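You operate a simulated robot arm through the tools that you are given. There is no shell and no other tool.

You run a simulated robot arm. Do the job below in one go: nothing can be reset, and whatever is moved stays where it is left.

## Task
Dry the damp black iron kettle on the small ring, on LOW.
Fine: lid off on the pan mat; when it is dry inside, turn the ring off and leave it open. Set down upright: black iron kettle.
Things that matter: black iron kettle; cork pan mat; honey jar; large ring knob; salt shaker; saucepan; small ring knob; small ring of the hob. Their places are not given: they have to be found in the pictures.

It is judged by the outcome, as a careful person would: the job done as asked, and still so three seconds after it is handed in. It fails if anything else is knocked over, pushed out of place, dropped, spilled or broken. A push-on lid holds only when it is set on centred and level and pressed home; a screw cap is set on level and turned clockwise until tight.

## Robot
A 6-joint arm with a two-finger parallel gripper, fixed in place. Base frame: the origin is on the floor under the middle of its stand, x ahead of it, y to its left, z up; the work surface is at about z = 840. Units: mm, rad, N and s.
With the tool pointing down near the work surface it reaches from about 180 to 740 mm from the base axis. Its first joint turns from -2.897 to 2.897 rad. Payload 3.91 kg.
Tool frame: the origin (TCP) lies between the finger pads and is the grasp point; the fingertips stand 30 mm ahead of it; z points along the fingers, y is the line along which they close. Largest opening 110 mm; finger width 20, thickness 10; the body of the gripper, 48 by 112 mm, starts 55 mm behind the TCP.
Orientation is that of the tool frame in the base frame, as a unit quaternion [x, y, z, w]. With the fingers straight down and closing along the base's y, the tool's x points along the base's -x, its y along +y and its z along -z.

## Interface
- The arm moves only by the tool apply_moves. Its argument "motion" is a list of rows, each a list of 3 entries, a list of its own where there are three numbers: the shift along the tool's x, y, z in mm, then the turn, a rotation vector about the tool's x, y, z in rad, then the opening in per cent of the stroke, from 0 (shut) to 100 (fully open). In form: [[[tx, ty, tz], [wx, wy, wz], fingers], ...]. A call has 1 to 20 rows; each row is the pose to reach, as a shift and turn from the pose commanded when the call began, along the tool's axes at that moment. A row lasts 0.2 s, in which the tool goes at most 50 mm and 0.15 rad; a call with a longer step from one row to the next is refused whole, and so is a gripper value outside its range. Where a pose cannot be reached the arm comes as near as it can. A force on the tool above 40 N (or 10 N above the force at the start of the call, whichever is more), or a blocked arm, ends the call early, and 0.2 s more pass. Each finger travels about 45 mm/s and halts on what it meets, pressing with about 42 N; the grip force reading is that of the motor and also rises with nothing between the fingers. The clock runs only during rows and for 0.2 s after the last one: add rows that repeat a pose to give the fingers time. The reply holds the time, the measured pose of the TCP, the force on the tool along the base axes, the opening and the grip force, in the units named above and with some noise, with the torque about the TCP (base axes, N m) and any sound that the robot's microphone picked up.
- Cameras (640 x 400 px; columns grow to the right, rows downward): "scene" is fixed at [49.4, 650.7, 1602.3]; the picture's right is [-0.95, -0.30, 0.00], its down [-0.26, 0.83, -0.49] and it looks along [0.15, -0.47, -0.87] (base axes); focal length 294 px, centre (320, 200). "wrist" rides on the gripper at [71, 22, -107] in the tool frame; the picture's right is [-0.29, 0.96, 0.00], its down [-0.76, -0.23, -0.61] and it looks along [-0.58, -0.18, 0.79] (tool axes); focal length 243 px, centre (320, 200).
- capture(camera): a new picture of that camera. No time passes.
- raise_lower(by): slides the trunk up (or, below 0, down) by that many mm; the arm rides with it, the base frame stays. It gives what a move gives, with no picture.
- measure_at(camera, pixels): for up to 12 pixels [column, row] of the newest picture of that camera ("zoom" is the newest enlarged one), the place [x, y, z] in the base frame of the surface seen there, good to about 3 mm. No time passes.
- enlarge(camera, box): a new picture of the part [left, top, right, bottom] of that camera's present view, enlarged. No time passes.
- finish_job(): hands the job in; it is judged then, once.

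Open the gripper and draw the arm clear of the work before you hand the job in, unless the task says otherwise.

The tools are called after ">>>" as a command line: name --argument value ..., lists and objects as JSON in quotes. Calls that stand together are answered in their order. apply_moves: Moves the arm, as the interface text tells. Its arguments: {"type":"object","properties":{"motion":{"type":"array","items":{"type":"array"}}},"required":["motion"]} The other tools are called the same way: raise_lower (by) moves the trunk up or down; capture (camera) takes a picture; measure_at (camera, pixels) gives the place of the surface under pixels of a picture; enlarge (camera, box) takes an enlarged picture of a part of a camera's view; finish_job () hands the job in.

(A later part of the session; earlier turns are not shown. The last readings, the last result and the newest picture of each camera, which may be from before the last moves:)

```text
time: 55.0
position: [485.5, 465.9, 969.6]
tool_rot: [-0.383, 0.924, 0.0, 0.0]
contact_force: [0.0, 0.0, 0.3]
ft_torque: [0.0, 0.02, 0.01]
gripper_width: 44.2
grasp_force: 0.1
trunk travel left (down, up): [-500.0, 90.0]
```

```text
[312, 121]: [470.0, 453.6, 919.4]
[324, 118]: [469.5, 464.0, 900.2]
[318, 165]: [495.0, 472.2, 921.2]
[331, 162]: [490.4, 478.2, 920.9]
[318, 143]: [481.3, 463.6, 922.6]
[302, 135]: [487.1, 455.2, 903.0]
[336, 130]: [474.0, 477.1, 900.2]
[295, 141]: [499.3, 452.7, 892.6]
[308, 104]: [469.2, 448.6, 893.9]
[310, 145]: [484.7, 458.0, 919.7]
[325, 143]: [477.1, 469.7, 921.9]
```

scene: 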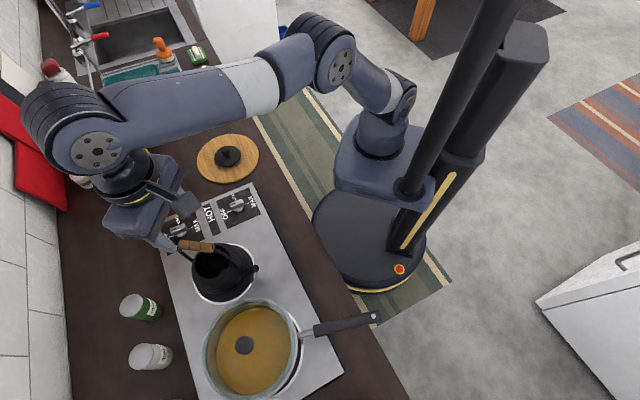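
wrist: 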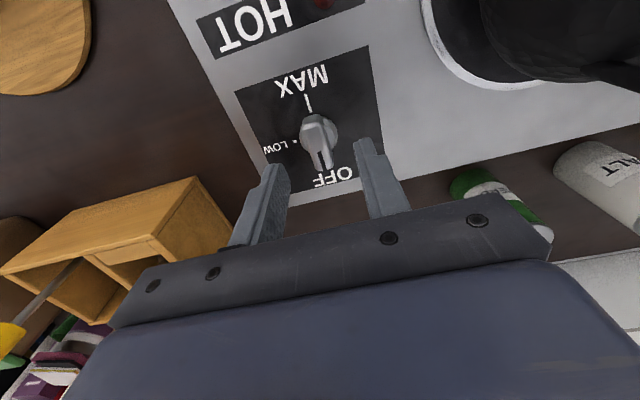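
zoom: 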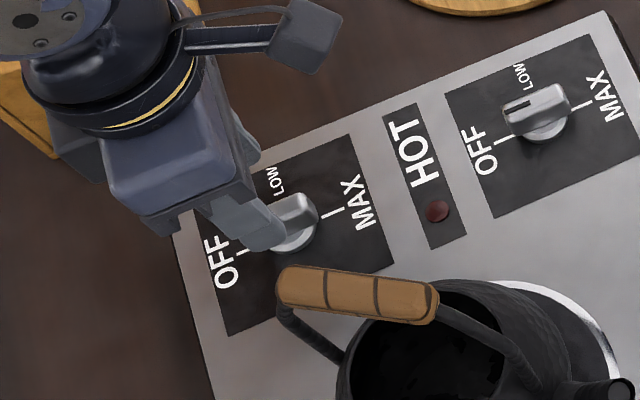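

The bar's centre is 1.3 mm off toward tool +y; I correct it, descend to z≈936 (fingertips beside the bar, above the panel), then close gently.

>>> apply_moves --motion '[[[0, 1.3, 10], [0, 0, 0], 40], [[0, 1.3, 20], [0, 0, 0], 40], [[0, 1.3, 28], [0, 0, 0], 40], [[0, 1.3, 33], [0, 0, 0], 40], [[0, 1.3, 33], [0, 0, 0], 40]]'

>>> apply_moves --motion '[[[0, 0, 0], [0, 0, 0], 25], [[0, 0, 0], [0, 0, 0], 12], [[0, 0, 0], [0, 0, 0], 0], [[0, 0, 0], [0, 0, 0], 0], [[0, 0, 0], [0, 0, 0], 0]]'

>>> capture --camera "wrist"

>>> enlarge --camera "scene" --box '[140, 180, 236, 270]'

```text
time: 56.2
position: [484.0, 465.5, 936.3]
tool_rot: [-0.382, 0.924, 0.0, 0.0]
contact_force: [0.2, -0.9, 0.2]
ft_torque: [0.01, -0.01, 0.0]
gripper_width: 44.3
grasp_force: 0.1
trunk travel left (down, up): [-500.0, 90.0]
```

```text
time: 57.4
position: [484.7, 464.7, 936.6]
tool_rot: [-0.382, 0.924, 0.0, 0.0]
contact_force: [9.3, -10.3, -1.4]
ft_torque: [-0.27, -0.36, 0.02]
gripper_width: 15.0
grasp_force: 44.9
trunk travel left (down, up): [-500.0, 90.0]
```

```text
taken
```

wrist: 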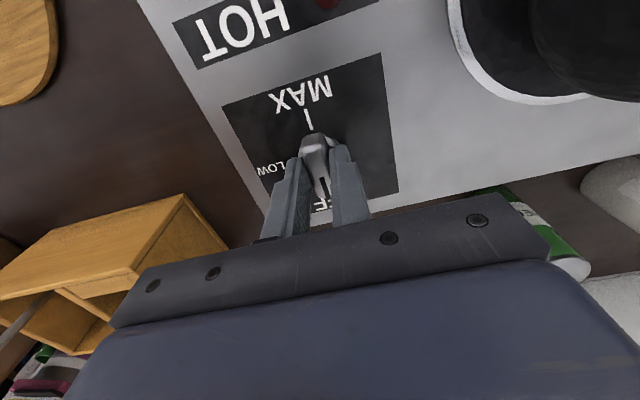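

```text
4.44 times, centred on (188, 225) of scene
```

zoom: 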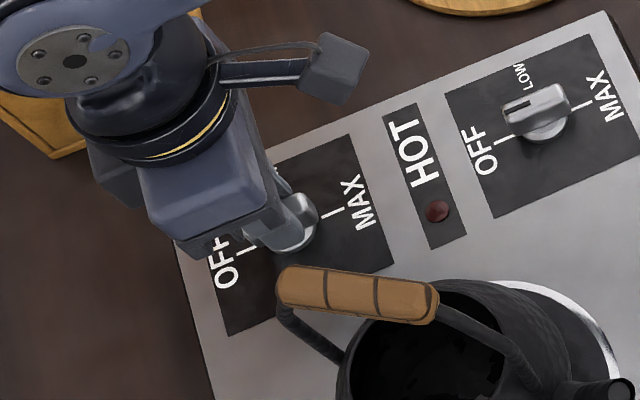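

The bar is gripped (15 mm) with a 14 N sideways force along +u, so my correction overshot. I shift back 1.3 mm and check the force before turning.

>>> apply_moves --motion '[[[0, -0.7, 0], [0, 0, 0], 0], [[0, -1.3, 0], [0, 0, 0], 0], [[0, -1.3, 0], [0, 0, 0], 0]]'

```text
time: 58.2
position: [485.2, 463.9, 938.2]
tool_rot: [-0.384, 0.924, 0.0, 0.0]
contact_force: [11.4, -8.8, 2.0]
ft_torque: [-0.92, 0.38, -0.03]
gripper_width: 15.0
grasp_force: 44.9
trunk travel left (down, up): [-500.0, 90.0]
```

The side force is just finger-drive imbalance and didn't change with position. I begin turning clockwise (tool +z), first 0.4 rad, and check the knob follows.

>>> apply_moves --motion '[[[0, 0, 0], [0, 0, 0.1], 0], [[0, 0, 0], [0, 0, 0.2], 0], [[0, 0, 0], [0, 0, 0.3], 0], [[0, 0, 0], [0, 0, 0.4], 0], [[0, 0, 0], [0, 0, 0.4], 0]]'

>>> capture --camera "wrist"

>>> enlarge --camera "wrist" --box '[240, 60, 400, 220]'

>>> enlarge --camera "scene" --box '[140, 180, 236, 270]'

```text
time: 59.4
position: [485.3, 464.7, 937.4]
tool_rot: [-0.19, 0.982, 0.001, 0.001]
contact_force: [5.9, -8.8, 1.5]
ft_torque: [-0.04, -0.68, -0.02]
gripper_width: 14.6
grasp_force: 44.9
trunk travel left (down, up): [-500.0, 90.0]
```

```text
taken
```

wrist: 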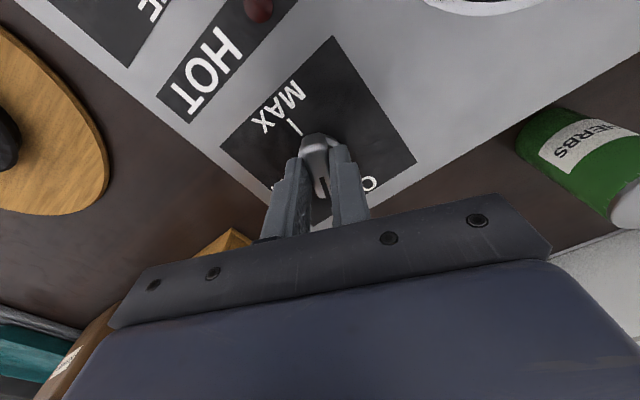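

```text
2.50 times, centred on (320, 140) of wrist
```

zoom: 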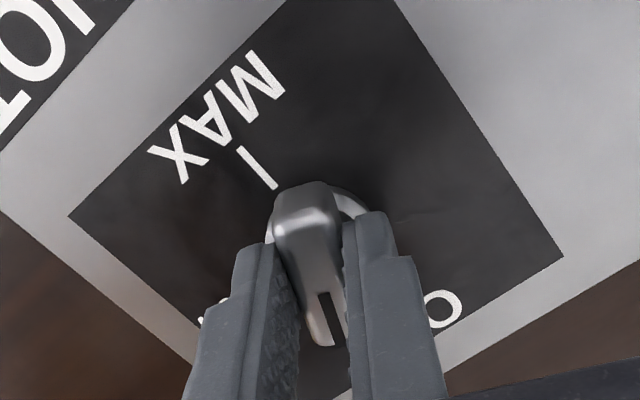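

```text
4.44 times, centred on (188, 225) of scene
```

zoom: 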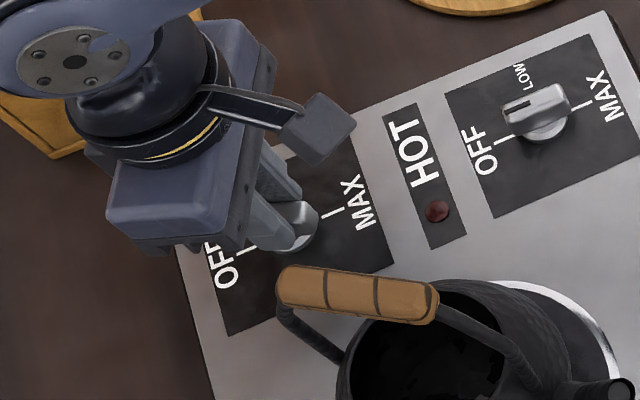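

The knob is turning with the fingers (about 22° so far). I continue to a full 90° so the pointer meets the LOW dot.

>>> apply_moves --motion '[[[0, 0, 0], [0, 0, 0.117], 0], [[0, 0, 0], [0, 0, 0.234], 0], [[0, 0, 0], [0, 0, 0.351], 0], [[0, 0, 0], [0, 0, 0.468], 0], [[0, 0, 0], [0, 0, 0.585], 0], [[0, 0, 0], [0, 0, 0.702], 0], [[0, 0, 0], [0, 0, 0.819], 0], [[0, 0, 0], [0, 0, 0.936], 0], [[0, 0, 0], [0, 0, 1.053], 0], [[0, 0, 0], [0, 0, 1.171], 0], [[0, 0, 0], [0, 0, 1.171], 0]]'

>>> capture --camera "wrist"

>>> enlarge --camera "wrist" --box '[240, 60, 400, 220]'

>>> enlarge --camera "scene" --box '[140, 180, 300, 310]'

```text
time: 61.8
position: [485.8, 467.5, 937.0]
tool_rot: [0.382, 0.924, 0.001, 0.0]
contact_force: [11.8, 17.6, 10.3]
ft_torque: [0.06, -0.55, 0.04]
gripper_width: 14.8
grasp_force: 44.8
trunk travel left (down, up): [-500.0, 90.0]
```

```text
taken
```

wrist: 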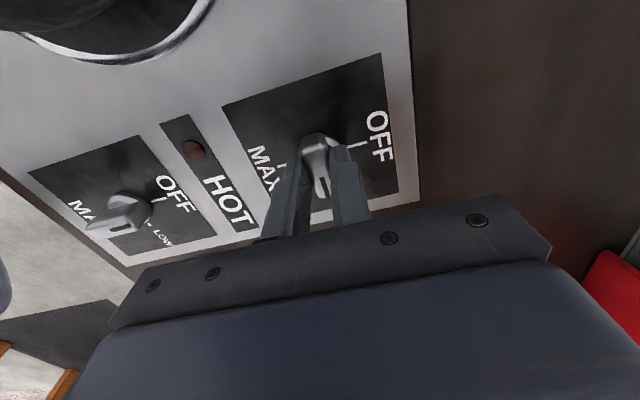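

```text
2.50 times, centred on (320, 140) of wrist
```

zoom: 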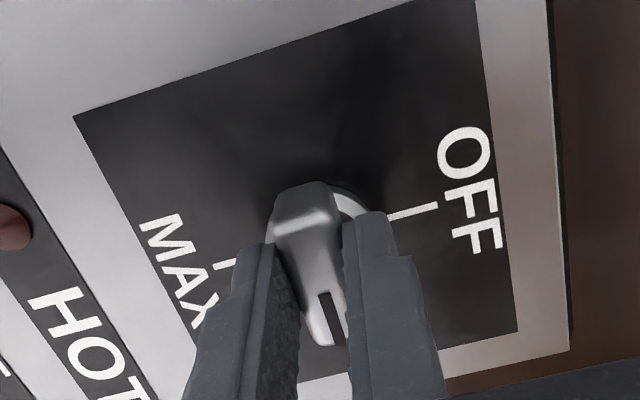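

```text
3.08 times, centred on (220, 245) of scene
```

zoom: 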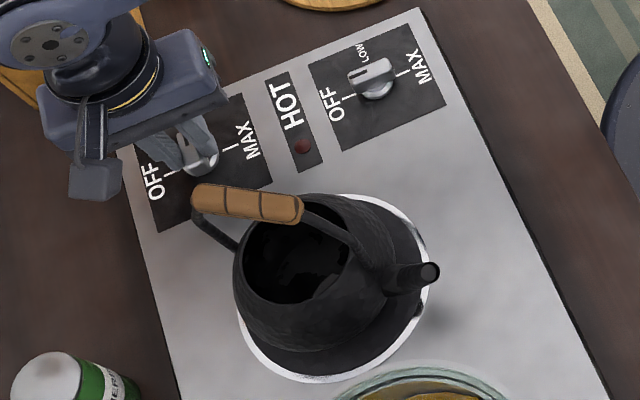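

The bar now stands at 90° with its slot toward the LOW side. I open the fingers and rise to see the pointer and which ring responds.

>>> apply_moves --motion '[[[0, 0, 0], [0, 0, 0], 15], [[0, 0, 0], [0, 0, 0], 30], [[0, 0, 0], [0, 0, 0], 40], [[0, 0, -10], [0, 0, 0], 40], [[0, 0, -35], [0, 0, 0], 40], [[0, 0, -70], [0, 0, 0], 40], [[0, 0, -70], [0, 0, 0], 40]]'

>>> capture --camera "wrist"

>>> enlarge --camera "wrist" --box '[240, 40, 400, 200]'

>>> capture --camera "scene"

>>> enlarge --camera "scene" --box '[140, 180, 300, 310]'

```text
time: 63.4
position: [483.2, 467.7, 1006.1]
tool_rot: [0.383, 0.924, 0.0, 0.0]
contact_force: [-0.1, 1.2, -0.2]
ft_torque: [0.02, 0.0, -0.03]
gripper_width: 44.2
grasp_force: 0.0
trunk travel left (down, up): [-500.0, 90.0]
```

```text
taken
```

wrist: 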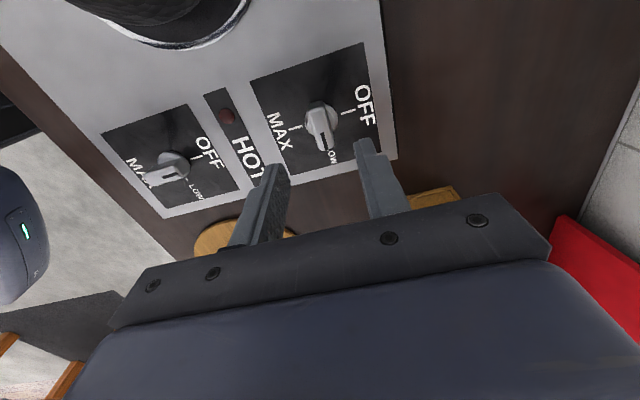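

```text
2.50 times, centred on (320, 120) of wrist
```

zoom: 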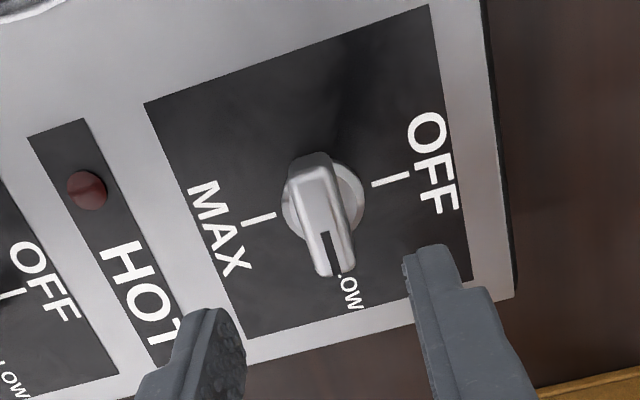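

```text
taken
```

scene: 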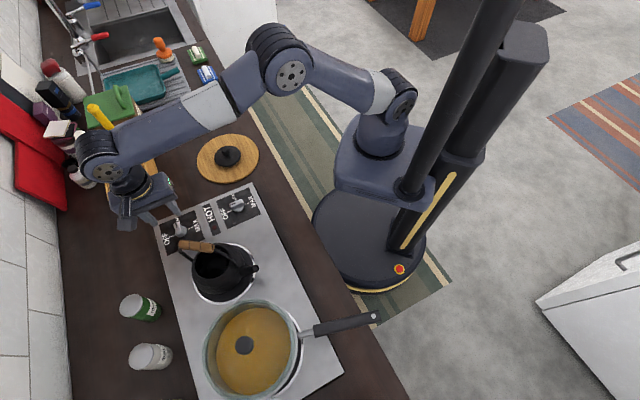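

```text
3.08 times, centred on (220, 245) of scene
```

zoom: 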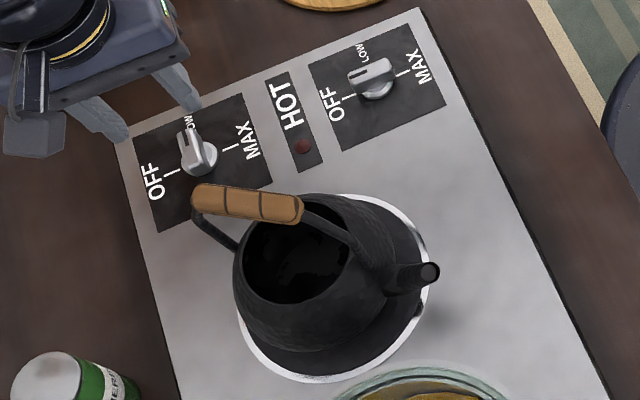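

The pointer sits at the LOW dot on the wall‑side knob; the HOT lamp is still dark. I rise and move to a vantage over the hob from which kettle, both rings and the lamp are all visible.

>>> apply_moves --motion '[[[0, 0, -40], [0, 0, -0.14], 40], [[0, 0, -80], [0, 0, -0.28], 40], [[0, 0, -115], [0, 0, -0.42], 40], [[25, -22, -145], [0, 0, -0.56], 40], [[50, -44, -170], [0, 0, -0.7], 40], [[75, -66, -190], [0, 0, -0.84], 40], [[100, -88, -194], [0, 0, -0.98], 40], [[125, -110, -194], [0, 0, -1.12], 40], [[137.9, -120.9, -194], [0, 0, -1.26], 40], [[137.9, -120.9, -194], [0, 0, -1.4], 40], [[137.9, -120.9, -194], [0, 0, -1.54], 40], [[137.9, -120.9, -194], [0, 0, -1.571], 40], [[137.9, -120.9, -194], [0, 0, -1.571], 40]]'

>>> capture --camera "wrist"

>>> enlarge --camera "wrist" --box '[160, 0, 600, 220]'

>>> capture --camera "scene"

```text
time: 66.2
position: [301.6, 478.4, 1200.7]
tool_rot: [-0.382, 0.924, 0.0, 0.0]
contact_force: [0.8, 0.1, 0.1]
ft_torque: [0.0, -0.01, 0.0]
gripper_width: 43.8
grasp_force: 0.0
trunk travel left (down, up): [-500.0, 90.0]
```

```text
taken
```

wrist: 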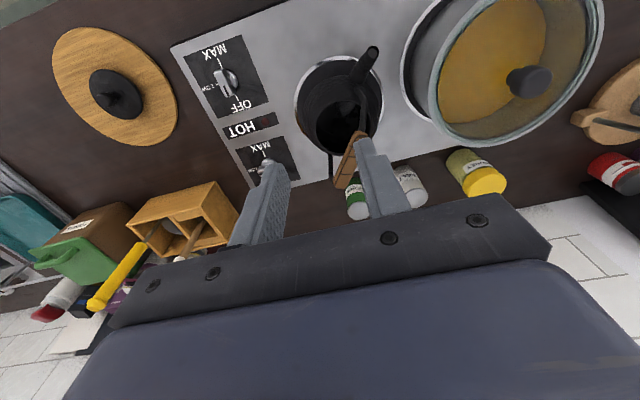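

```text
1.45 times, centred on (380, 110) of wrist
```

zoom: 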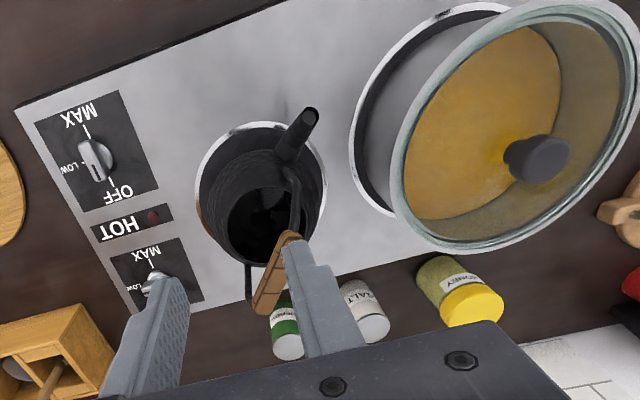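

```text
taken
```

scene: 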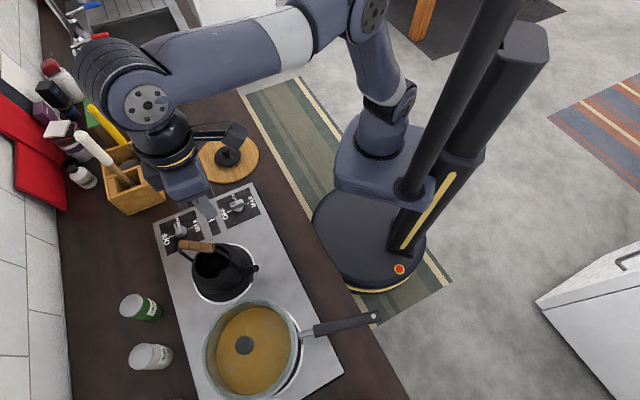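

The HOT lamp (zoom (155,217)) is still dark. I wait a few seconds and compare the kettle interior, rings and lamp.

>>> enlarge --camera "wrist" --box '[290, 40, 390, 160]'

>>> apply_moves --motion '[[[0, 0, 0], [0, 0, 0], 40], [[0, 0, 0], [0, 0, 0], 40], [[0, 0, 0], [0, 0, 0], 40], [[0, 0, 0], [0, 0, 0], 40], [[0, 0, 0], [0, 0, 0], 40], [[0, 0, 0], [0, 0, 0], 40], [[0, 0, 0], [0, 0, 0], 40], [[0, 0, 0], [0, 0, 0], 40], [[0, 0, 0], [0, 0, 0], 40], [[0, 0, 0], [0, 0, 0], 40], [[0, 0, 0], [0, 0, 0], 40], [[0, 0, 0], [0, 0, 0], 40], [[0, 0, 0], [0, 0, 0], 40], [[0, 0, 0], [0, 0, 0], 40], [[0, 0, 0], [0, 0, 0], 40], [[0, 0, 0], [0, 0, 0], 40], [[0, 0, 0], [0, 0, 0], 40], [[0, 0, 0], [0, 0, 0], 40], [[0, 0, 0], [0, 0, 0], 40], [[0, 0, 0], [0, 0, 0], 40]]'

>>> enlarge --camera "wrist" --box '[160, 0, 600, 220]'

>>> enlarge --camera "wrist" --box '[290, 40, 390, 160]'

>>> enlarge --camera "scene" --box '[140, 180, 340, 400]'

```text
3.33 times, centred on (340, 100) of wrist
```

zoom: 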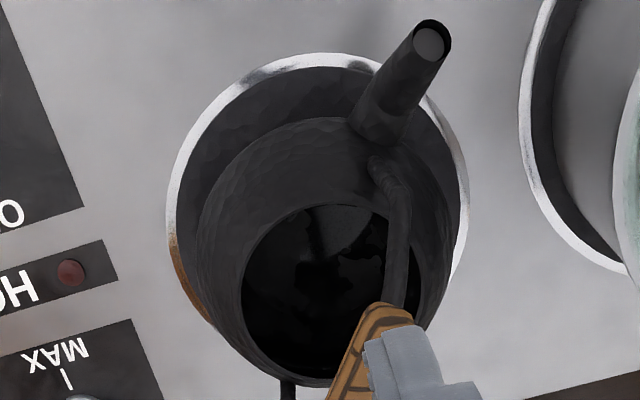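

```text
time: 70.4
position: [301.9, 477.4, 1199.8]
tool_rot: [-0.382, 0.924, 0.0, 0.0]
contact_force: [0.7, 0.0, 0.5]
ft_torque: [0.01, -0.01, 0.01]
gripper_width: 43.9
grasp_force: 0.0
trunk travel left (down, up): [-500.0, 90.0]
```

```text
1.45 times, centred on (380, 110) of wrist
```

zoom: 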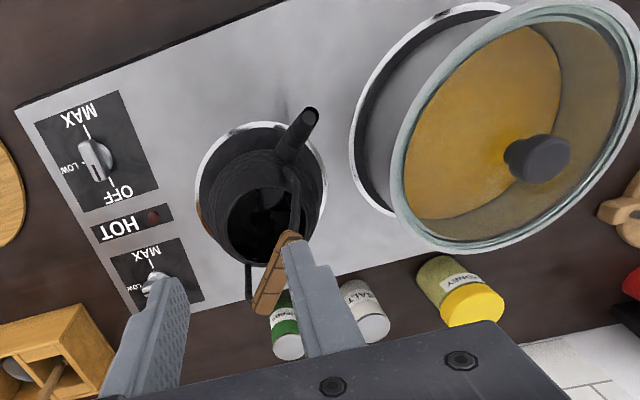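

```text
3.33 times, centred on (340, 100) of wrist
```

zoom: 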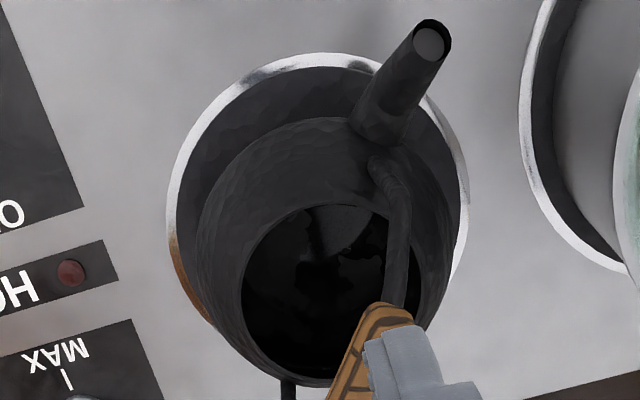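

```text
1.82 times, centred on (240, 290) of scene
```

zoom: 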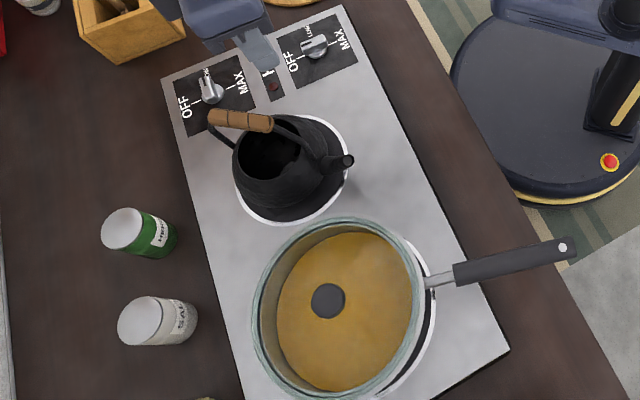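

No change yet at 70 s (lamp dark, wet patches in the kettle at zoom (345,230) still there). I keep waiting and watching.

>>> apply_moves --motion '[[[0, 0, 0], [0, 0, 0], 40], [[0, 0, 0], [0, 0, 0], 40], [[0, 0, 0], [0, 0, 0], 40], [[0, 0, 0], [0, 0, 0], 40], [[0, 0, 0], [0, 0, 0], 40], [[0, 0, 0], [0, 0, 0], 40], [[0, 0, 0], [0, 0, 0], 40], [[0, 0, 0], [0, 0, 0], 40], [[0, 0, 0], [0, 0, 0], 40], [[0, 0, 0], [0, 0, 0], 40], [[0, 0, 0], [0, 0, 0], 40], [[0, 0, 0], [0, 0, 0], 40], [[0, 0, 0], [0, 0, 0], 40], [[0, 0, 0], [0, 0, 0], 40], [[0, 0, 0], [0, 0, 0], 40], [[0, 0, 0], [0, 0, 0], 40], [[0, 0, 0], [0, 0, 0], 40], [[0, 0, 0], [0, 0, 0], 40], [[0, 0, 0], [0, 0, 0], 40], [[0, 0, 0], [0, 0, 0], 40]]'

>>> enlarge --camera "wrist" --box '[160, 0, 600, 220]'

>>> enlarge --camera "wrist" --box '[290, 40, 390, 160]'

```text
time: 74.6
position: [302.2, 477.5, 1199.9]
tool_rot: [-0.383, 0.924, 0.0, 0.0]
contact_force: [-0.4, -0.7, -0.7]
ft_torque: [-0.02, 0.03, -0.01]
gripper_width: 44.1
grasp_force: 0.1
trunk travel left (down, up): [-500.0, 90.0]
```

```text
1.45 times, centred on (380, 110) of wrist
```

zoom: 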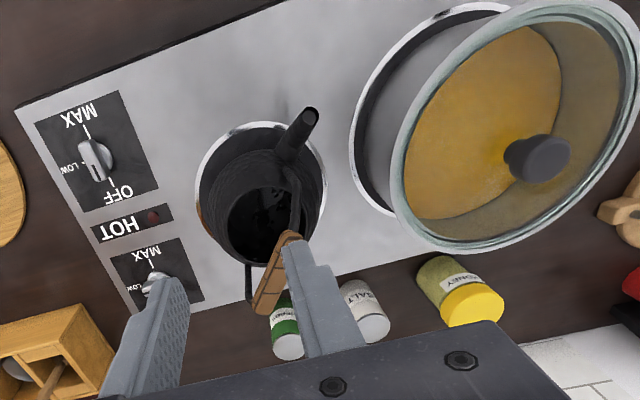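

```text
3.33 times, centred on (340, 100) of wrist
```

zoom: 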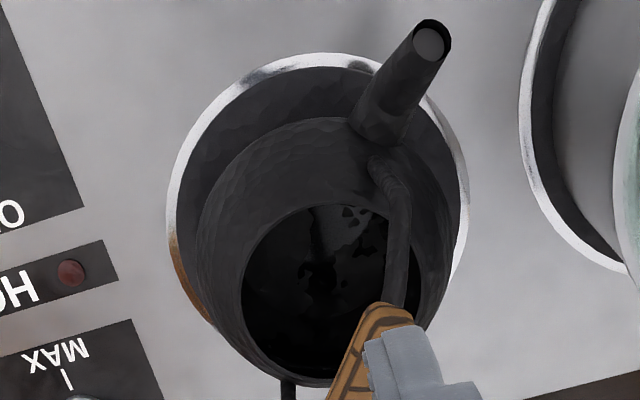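

The wet patches inside have begun to change (new holes at zoom (330,240)), so the kettle's ring is indeed heating — the wall‑side knob is the small ring's. I keep watching the interior.

>>> apply_moves --motion '[[[0, 0, 0], [0, 0, 0], 40], [[0, 0, 0], [0, 0, 0], 40], [[0, 0, 0], [0, 0, 0], 40], [[0, 0, 0], [0, 0, 0], 40], [[0, 0, 0], [0, 0, 0], 40], [[0, 0, 0], [0, 0, 0], 40], [[0, 0, 0], [0, 0, 0], 40], [[0, 0, 0], [0, 0, 0], 40], [[0, 0, 0], [0, 0, 0], 40], [[0, 0, 0], [0, 0, 0], 40], [[0, 0, 0], [0, 0, 0], 40], [[0, 0, 0], [0, 0, 0], 40], [[0, 0, 0], [0, 0, 0], 40], [[0, 0, 0], [0, 0, 0], 40], [[0, 0, 0], [0, 0, 0], 40]]'

>>> enlarge --camera "wrist" --box '[310, 80, 370, 140]'

>>> enlarge --camera "wrist" --box '[160, 0, 600, 220]'

>>> enlarge --camera "scene" --box '[180, 235, 260, 310]'

```text
time: 77.8
position: [301.6, 477.6, 1201.3]
tool_rot: [-0.383, 0.924, 0.0, 0.0]
contact_force: [-1.0, 0.3, 0.4]
ft_torque: [-0.02, 0.0, -0.01]
gripper_width: 43.9
grasp_force: 0.0
trunk travel left (down, up): [-500.0, 90.0]
```

```text
6.67 times, centred on (340, 110) of wrist
```

zoom: 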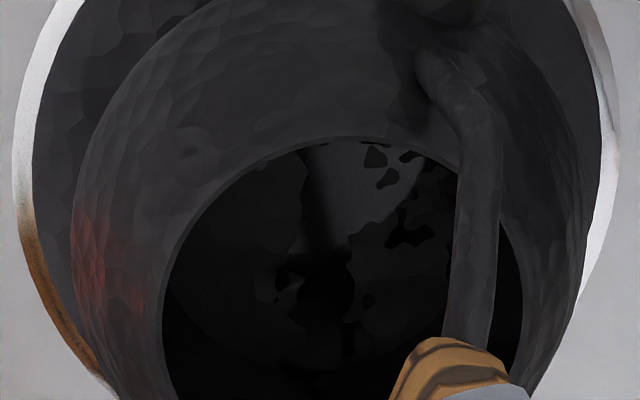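

```text
1.45 times, centred on (380, 110) of wrist
```

zoom: 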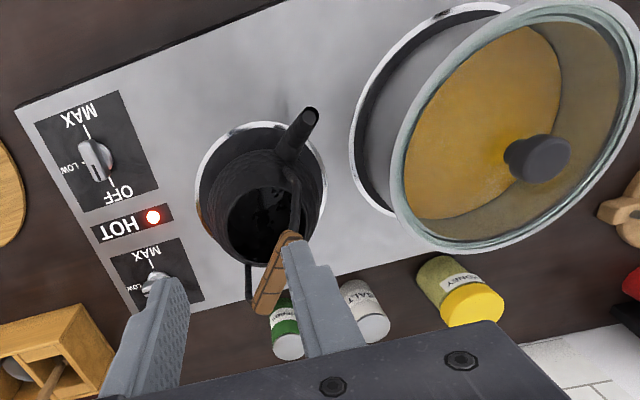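

```text
5.33 times, centred on (220, 272) of scene
```

zoom: 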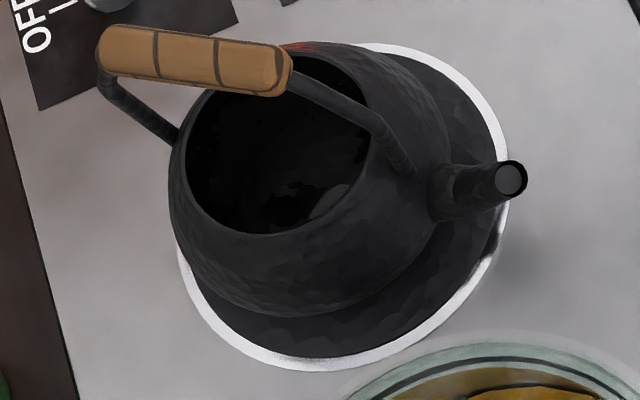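

The HOT lamp is lit now and the film inside is breaking up. I shift to a more overhead camera position for a clearer look at the kettle floor.

>>> apply_moves --motion '[[[-3.4, -1.5, 1], [0, 0, 0.131], 40], [[-6.8, -3, 2], [0, 0, 0.262], 40], [[-10, -4.5, 3], [0, 0, 0.393], 40], [[-13.5, -6, 4], [0, 0, 0.524], 40], [[-17, -7.5, 5], [0, 0, 0.655], 40], [[-20, -9, 6], [0, 0, 0.785], 40], [[-24, -10.5, 7], [0, 0, 0.916], 40], [[-27, -12, 9], [0, 0, 1.047], 40], [[-30, -13.5, 10], [0, 0, 1.178], 40], [[-33.8, -14.8, 11], [0, 0, 1.309], 40], [[-33.8, -14.8, 11], [0, 0, 1.309], 40]]'

>>> capture --camera "wrist"

>>> enlarge --camera "wrist" --box '[270, 0, 400, 100]'

```text
time: 80.2
position: [336.7, 491.1, 1190.3]
tool_rot: [0.26, 0.966, 0.001, 0.0]
contact_force: [-0.2, -0.2, 0.5]
ft_torque: [0.01, 0.01, 0.02]
gripper_width: 44.1
grasp_force: 0.1
trunk travel left (down, up): [-500.0, 90.0]
```

```text
taken
```

wrist: 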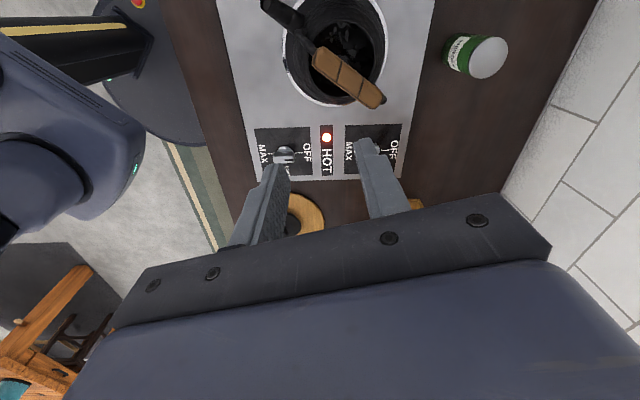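

```text
4.00 times, centred on (335, 50) of wrist
```

zoom: 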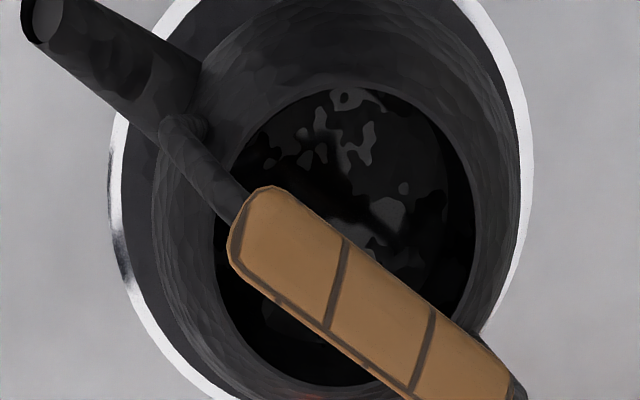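

Shiny wet patches (zoom (340,130), (385,215)) have shrunk to small islands. I continue to wait and watch.

>>> apply_moves --motion '[[[0, 0, 0], [0, 0, 0], 40], [[0, 0, 0], [0, 0, 0], 40], [[0, 0, 0], [0, 0, 0], 40], [[0, 0, 0], [0, 0, 0], 40], [[0, 0, 0], [0, 0, 0], 40], [[0, 0, 0], [0, 0, 0], 40], [[0, 0, 0], [0, 0, 0], 40], [[0, 0, 0], [0, 0, 0], 40], [[0, 0, 0], [0, 0, 0], 40], [[0, 0, 0], [0, 0, 0], 40], [[0, 0, 0], [0, 0, 0], 40], [[0, 0, 0], [0, 0, 0], 40], [[0, 0, 0], [0, 0, 0], 40], [[0, 0, 0], [0, 0, 0], 40], [[0, 0, 0], [0, 0, 0], 40]]'

>>> enlarge --camera "wrist" --box '[270, 0, 400, 100]'

>>> enlarge --camera "scene" --box '[180, 235, 260, 310]'

```text
time: 83.4
position: [335.8, 491.6, 1190.2]
tool_rot: [0.259, 0.966, 0.0, 0.0]
contact_force: [0.2, 0.2, 0.4]
ft_torque: [0.02, 0.0, -0.02]
gripper_width: 43.8
grasp_force: 0.2
trunk travel left (down, up): [-500.0, 90.0]
```

```text
4.00 times, centred on (335, 50) of wrist
```

zoom: 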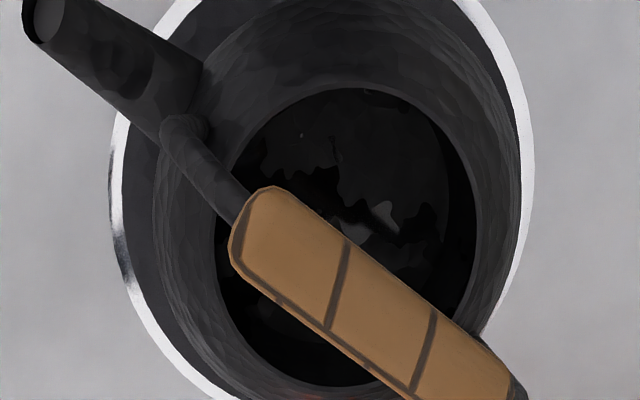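

```text
5.33 times, centred on (220, 272) of scene
```

zoom: 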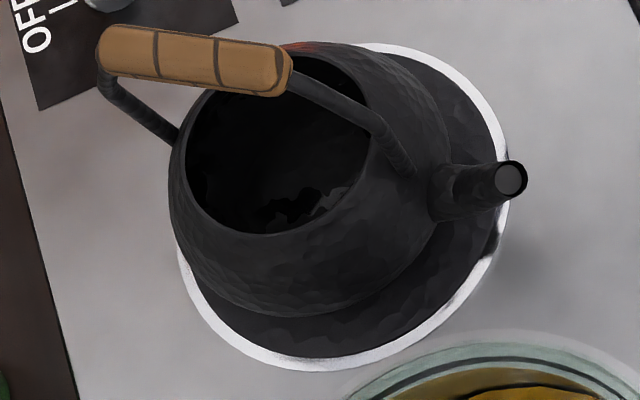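

The upper floor has dried; grey remnants remain at zoom (385,215). To be ready, I move back above the wall‑side knob (yaw −45°, matching its LOW position) and watch through the scene camera.

>>> apply_moves --motion '[[[-28, 10.4, 0], [0, 0, 0.05], 40], [[-56.5, 20.9, 0], [0, 0, 0.1], 40], [[-85, 31.4, 15], [0, 0, 0.15], 40], [[-113, 41.8, 40], [0, 0, 0.2], 40], [[-141.3, 52.3, 70], [0, 0, 0.262], 40], [[-141.3, 52.3, 110], [0, 0, 0.262], 40], [[-141.3, 52.3, 150], [0, 0, 0.262], 40], [[-141.3, 52.3, 190], [0, 0, 0.262], 40], [[-141.3, 52.3, 190], [0, 0, 0.262], 40]]'

>>> capture --camera "wrist"

>>> enlarge --camera "scene" --box '[180, 235, 260, 310]'

>>> enlarge --camera "wrist" --box '[240, 40, 400, 200]'

```text
time: 85.4
position: [484.4, 467.6, 999.1]
tool_rot: [0.383, 0.924, 0.0, 0.0]
contact_force: [0.7, 0.1, 0.5]
ft_torque: [0.0, 0.0, 0.0]
gripper_width: 43.8
grasp_force: 0.0
trunk travel left (down, up): [-500.0, 90.0]
```

```text
taken
```

wrist: 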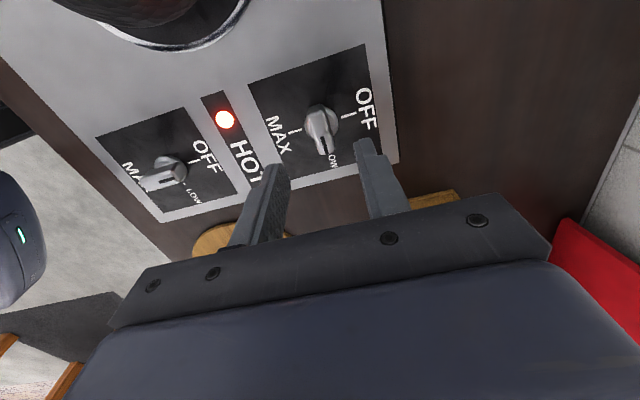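

```text
5.33 times, centred on (220, 272) of scene
```

zoom: 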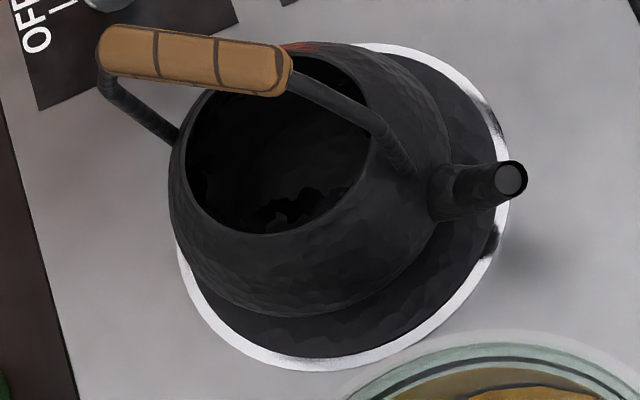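

```text
2.50 times, centred on (320, 120) of wrist
```

zoom: 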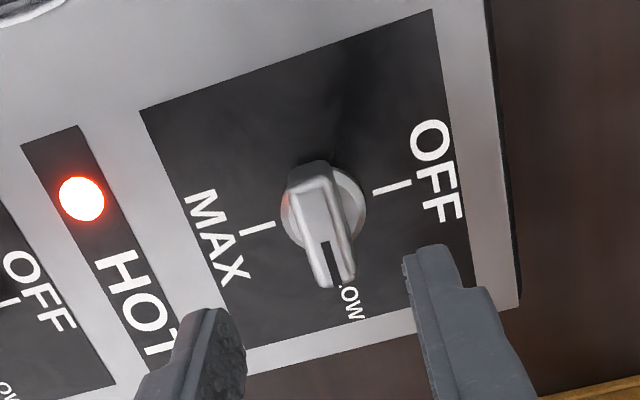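

The interior is lighter and hammered-looking where dry; some black glossy patches remain at zoom (275,210). I lower the fingers around the knob bar, still open, and look again.

>>> apply_moves --motion '[[[0, 0, 20], [0, 0, 0], 40], [[0, 0, 40], [0, 0, 0], 40], [[0, 0, 55], [0, 0, 0], 40], [[0, 0, 63], [0, 0, 0], 40], [[0, 0, 63], [0, 0, 0], 40]]'

>>> enlarge --camera "scene" --box '[196, 245, 244, 290]'

>>> capture --camera "scene"

```text
time: 86.6
position: [484.4, 464.8, 937.0]
tool_rot: [0.383, 0.924, 0.0, 0.0]
contact_force: [-0.9, 0.1, 0.0]
ft_torque: [-0.03, -0.04, -0.01]
gripper_width: 43.8
grasp_force: 0.0
trunk travel left (down, up): [-500.0, 90.0]
```

```text
8.89 times, centred on (220, 268) of scene
```

zoom: 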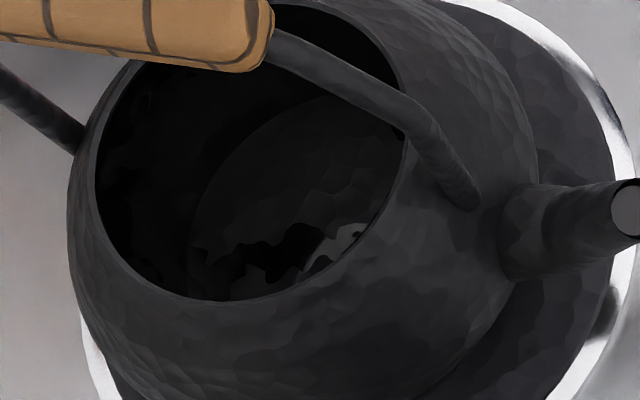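

```text
taken
```

scene: 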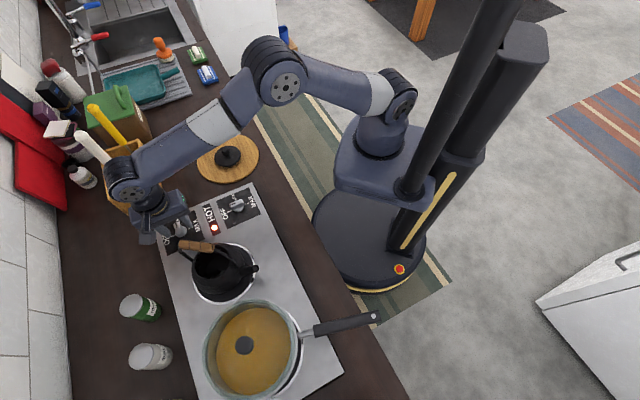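

A glossy black remnant with a bright highlight remains at zoom (300,250); the rest is matte. I wait a little more.

>>> apply_moves --motion '[[[0, 0, 0], [0, 0, 0], 40], [[0, 0, 0], [0, 0, 0], 40], [[0, 0, 0], [0, 0, 0], 40], [[0, 0, 0], [0, 0, 0], 40], [[0, 0, 0], [0, 0, 0], 40], [[0, 0, 0], [0, 0, 0], 40], [[0, 0, 0], [0, 0, 0], 40], [[0, 0, 0], [0, 0, 0], 40], [[0, 0, 0], [0, 0, 0], 40], [[0, 0, 0], [0, 0, 0], 40]]'

>>> enlarge --camera "scene" --box '[196, 245, 244, 290]'

```text
time: 88.8
position: [484.5, 464.6, 936.4]
tool_rot: [0.383, 0.924, 0.0, 0.0]
contact_force: [-0.2, -0.3, -0.3]
ft_torque: [0.04, -0.01, 0.03]
gripper_width: 44.0
grasp_force: 0.1
trunk travel left (down, up): [-500.0, 90.0]
```

```text
8.89 times, centred on (220, 268) of scene
```

zoom: 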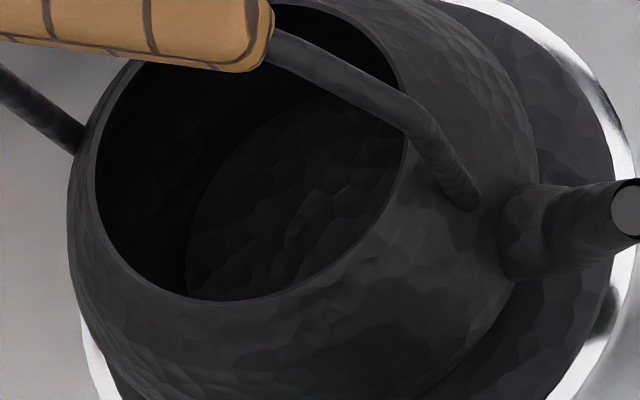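

The visible floor is now matte all over with no gloss left. I close on the knob bar and turn it back counter‑clockwise 90° to OFF (drying continues meanwhile), and then will inspect the rest of the inside.

>>> apply_moves --motion '[[[0, 0, 0], [0, 0, 0], 25], [[0, 0, 0], [0, 0, 0], 12], [[0, 0, 0], [0, 0, 0], 0], [[0, 0, 0], [0, 0, 0], 0], [[0, 0, 0], [0, 0, 0], 0]]'

>>> enlarge --camera "scene" --box '[196, 245, 244, 290]'

```text
time: 90.0
position: [485.7, 466.2, 937.1]
tool_rot: [0.383, 0.924, 0.001, 0.0]
contact_force: [6.4, 6.4, 1.6]
ft_torque: [0.14, -0.18, 0.0]
gripper_width: 15.2
grasp_force: 45.1
trunk travel left (down, up): [-500.0, 90.0]
```

```text
8.89 times, centred on (220, 268) of scene
```

zoom: 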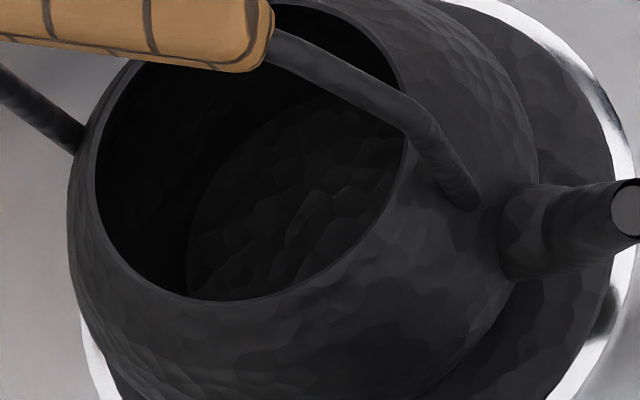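

The bar is gripped and the floor still looks uniformly matte. I turn the knob back to OFF.

>>> apply_moves --motion '[[[0, 0, 0], [0, 0, -0.13], 0], [[0, 0, 0], [0, 0, -0.26], 0], [[0, 0, 0], [0, 0, -0.39], 0], [[0, 0, 0], [0, 0, -0.52], 0], [[0, 0, 0], [0, 0, -0.65], 0], [[0, 0, 0], [0, 0, -0.78], 0], [[0, 0, 0], [0, 0, -0.91], 0], [[0, 0, 0], [0, 0, -1.04], 0], [[0, 0, 0], [0, 0, -1.17], 0], [[0, 0, 0], [0, 0, -1.3], 0], [[0, 0, 0], [0, 0, -1.43], 0], [[0, 0, 0], [0, 0, -1.56], 0], [[0, 0, 0], [0, 0, -1.59], 0], [[0, 0, 0], [0, 0, -1.59], 0]]'

>>> capture --camera "wrist"

>>> enlarge --camera "wrist" --box '[240, 60, 400, 220]'

```text
time: 93.0
position: [485.6, 464.8, 935.9]
tool_rot: [-0.391, 0.92, 0.0, -0.001]
contact_force: [9.5, -5.0, 1.4]
ft_torque: [0.72, -1.06, -0.27]
gripper_width: 14.8
grasp_force: 44.6
trunk travel left (down, up): [-500.0, 90.0]
```

```text
taken
```

wrist: 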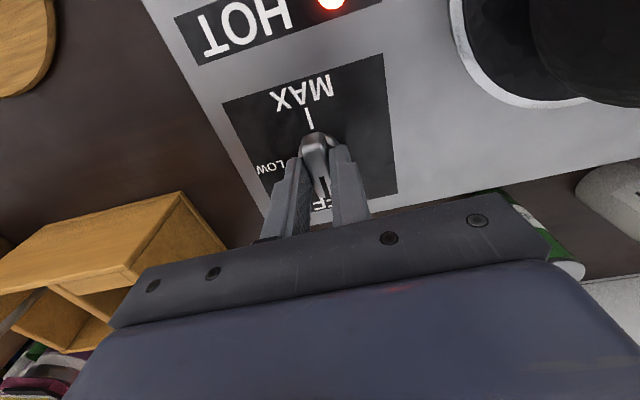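

```text
2.50 times, centred on (320, 140) of wrist
```

zoom: 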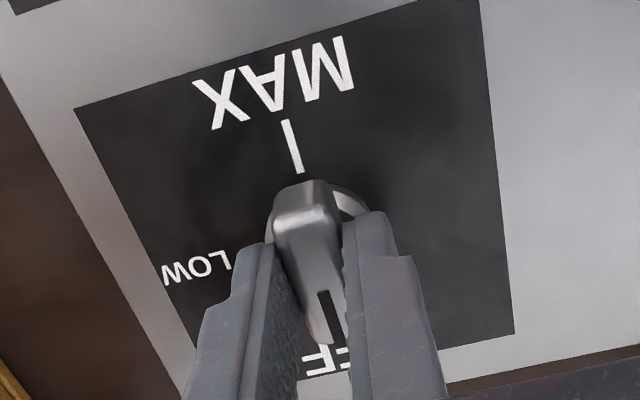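

The knob is back at OFF with a slight stop torque. I release, rise, and check the pointer.

>>> apply_moves --motion '[[[0, 0, 0], [0, 0, 0.01], 10], [[0, 0, 0], [0, 0, 0.02], 25], [[0, 0, 0], [0, 0, 0.02], 40], [[0, 0, -10], [0, 0, 0.02], 40], [[0, 0, -40], [0, 0, 0.02], 40], [[0, 0, -75], [0, 0, 0.02], 40], [[0, 0, -110], [0, 0, 0.02], 40], [[0, 0, -145], [0, 0, 0.02], 40], [[0, 0, -145], [0, 0, 0.02], 40]]'

>>> capture --camera "wrist"

>>> enlarge --camera "wrist" --box '[270, 60, 366, 160]'

>>> enlarge --camera "scene" --box '[196, 245, 244, 290]'

```text
time: 95.0
position: [484.7, 465.5, 1083.2]
tool_rot: [-0.381, 0.924, -0.001, 0.0]
contact_force: [0.4, 0.2, 0.9]
ft_torque: [0.03, -0.02, 0.0]
gripper_width: 43.9
grasp_force: 0.1
trunk travel left (down, up): [-500.0, 90.0]
```

```text
taken
```

wrist: 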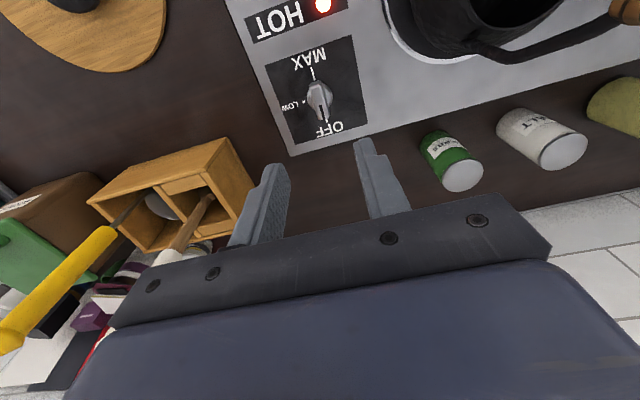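

```text
4.00 times, centred on (318, 110) of wrist
```

zoom: 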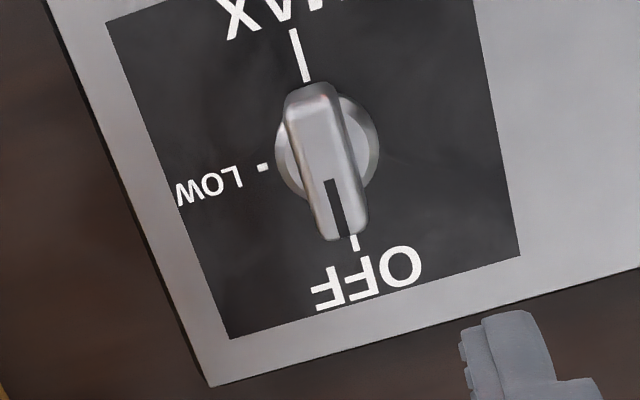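

```text
8.89 times, centred on (220, 268) of scene
```

zoom: 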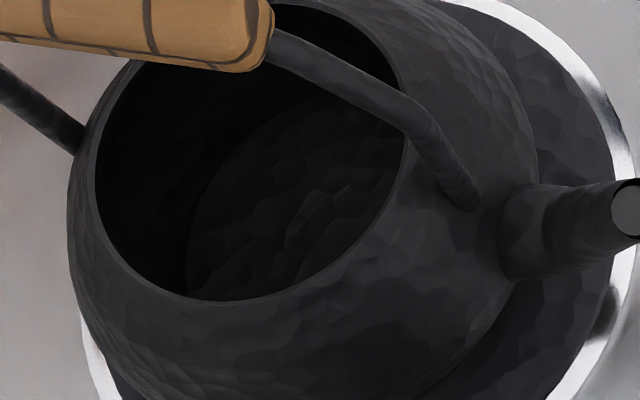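

The pointer is at OFF. I go back to the overhead vantage to inspect the whole interior, including the part hidden from the scene camera.

>>> apply_moves --motion '[[[0, 0, -35], [0, 0, 0.131], 40], [[9, 12, -65], [0, 0, 0.262], 40], [[22, 31, -90], [0, 0, 0.393], 40], [[36, 51, -107], [0, 0, 0.524], 40], [[50, 71, -107], [0, 0, 0.655], 40], [[64, 91, -107], [0, 0, 0.785], 40], [[78, 110, -107], [0, 0, 0.916], 40], [[87.1, 123.2, -107], [0, 0, 1.047], 40], [[87.1, 123.2, -107], [0, 0, 1.178], 40], [[87.1, 123.2, -107], [0, 0, 1.309], 40], [[87.1, 123.2, -107], [0, 0, 1.309], 40]]'

>>> capture --camera "wrist"

>>> enlarge --camera "wrist" --box '[270, 0, 400, 100]'

```text
time: 97.4
position: [337.0, 490.7, 1188.9]
tool_rot: [0.26, 0.966, 0.0, -0.001]
contact_force: [0.0, 0.0, 0.0]
ft_torque: [0.01, 0.01, 0.02]
gripper_width: 43.9
grasp_force: 0.0
trunk travel left (down, up): [-500.0, 90.0]
```

```text
taken
```

wrist: 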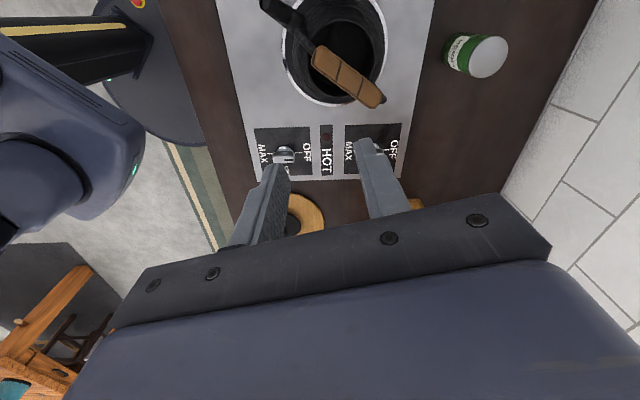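

```text
4.00 times, centred on (335, 50) of wrist
```

zoom: 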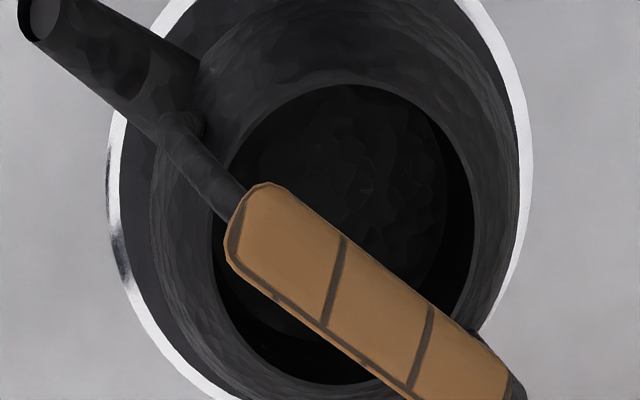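

The floor is uniformly matte and the HOT lamp has gone out. I take one more look from the other side (yaw 45° vantage) to cover the part behind the handle.

>>> apply_moves --motion '[[[2.7, -2.8, -1], [0, 0, -0.131], 40], [[5.3, -5.6, -2], [0, 0, -0.262], 40], [[8, -8.3, -3], [0, 0, -0.393], 40], [[10.7, -11.1, -4], [0, 0, -0.524], 40], [[13.4, -13.9, -5], [0, 0, -0.655], 40], [[16, -16.7, -7], [0, 0, -0.785], 40], [[18.7, -19.5, -8], [0, 0, -0.916], 40], [[21.4, -22.2, -9], [0, 0, -1.047], 40], [[24, -25, -10], [0, 0, -1.178], 40], [[26.7, -27.8, -11], [0, 0, -1.309], 40], [[26.7, -27.8, -11], [0, 0, -1.309], 40]]'

>>> capture --camera "wrist"

>>> enlarge --camera "wrist" --box '[310, 80, 370, 140]'

>>> enlarge --camera "wrist" --box '[160, 0, 600, 220]'

```text
time: 99.8
position: [298.6, 481.4, 1200.4]
tool_rot: [-0.383, 0.924, 0.0, 0.0]
contact_force: [0.4, -0.6, 0.2]
ft_torque: [0.02, 0.0, 0.0]
gripper_width: 44.0
grasp_force: 0.1
trunk travel left (down, up): [-500.0, 90.0]
```

```text
taken
```

wrist: 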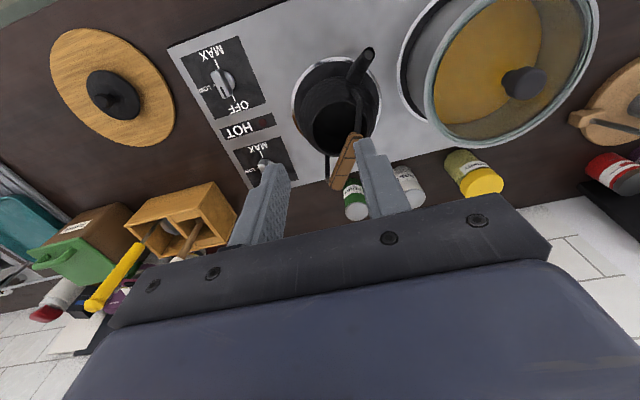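

```text
6.67 times, centred on (340, 110) of wrist
```

zoom: 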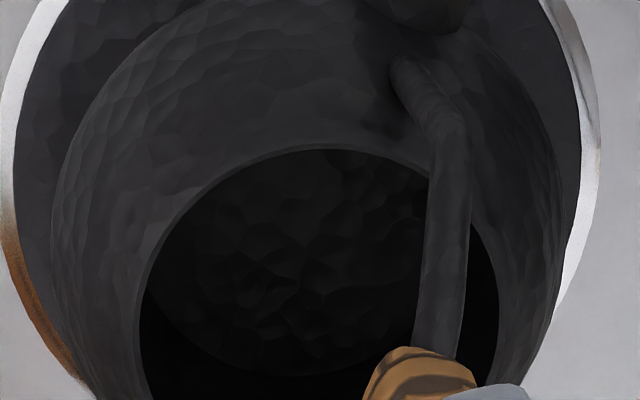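

```text
1.45 times, centred on (380, 110) of wrist
```

zoom: 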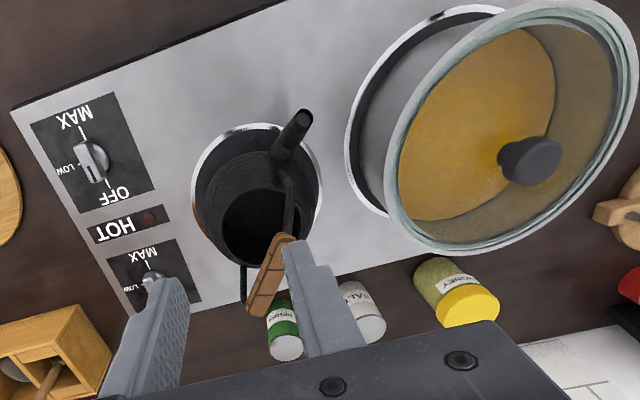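

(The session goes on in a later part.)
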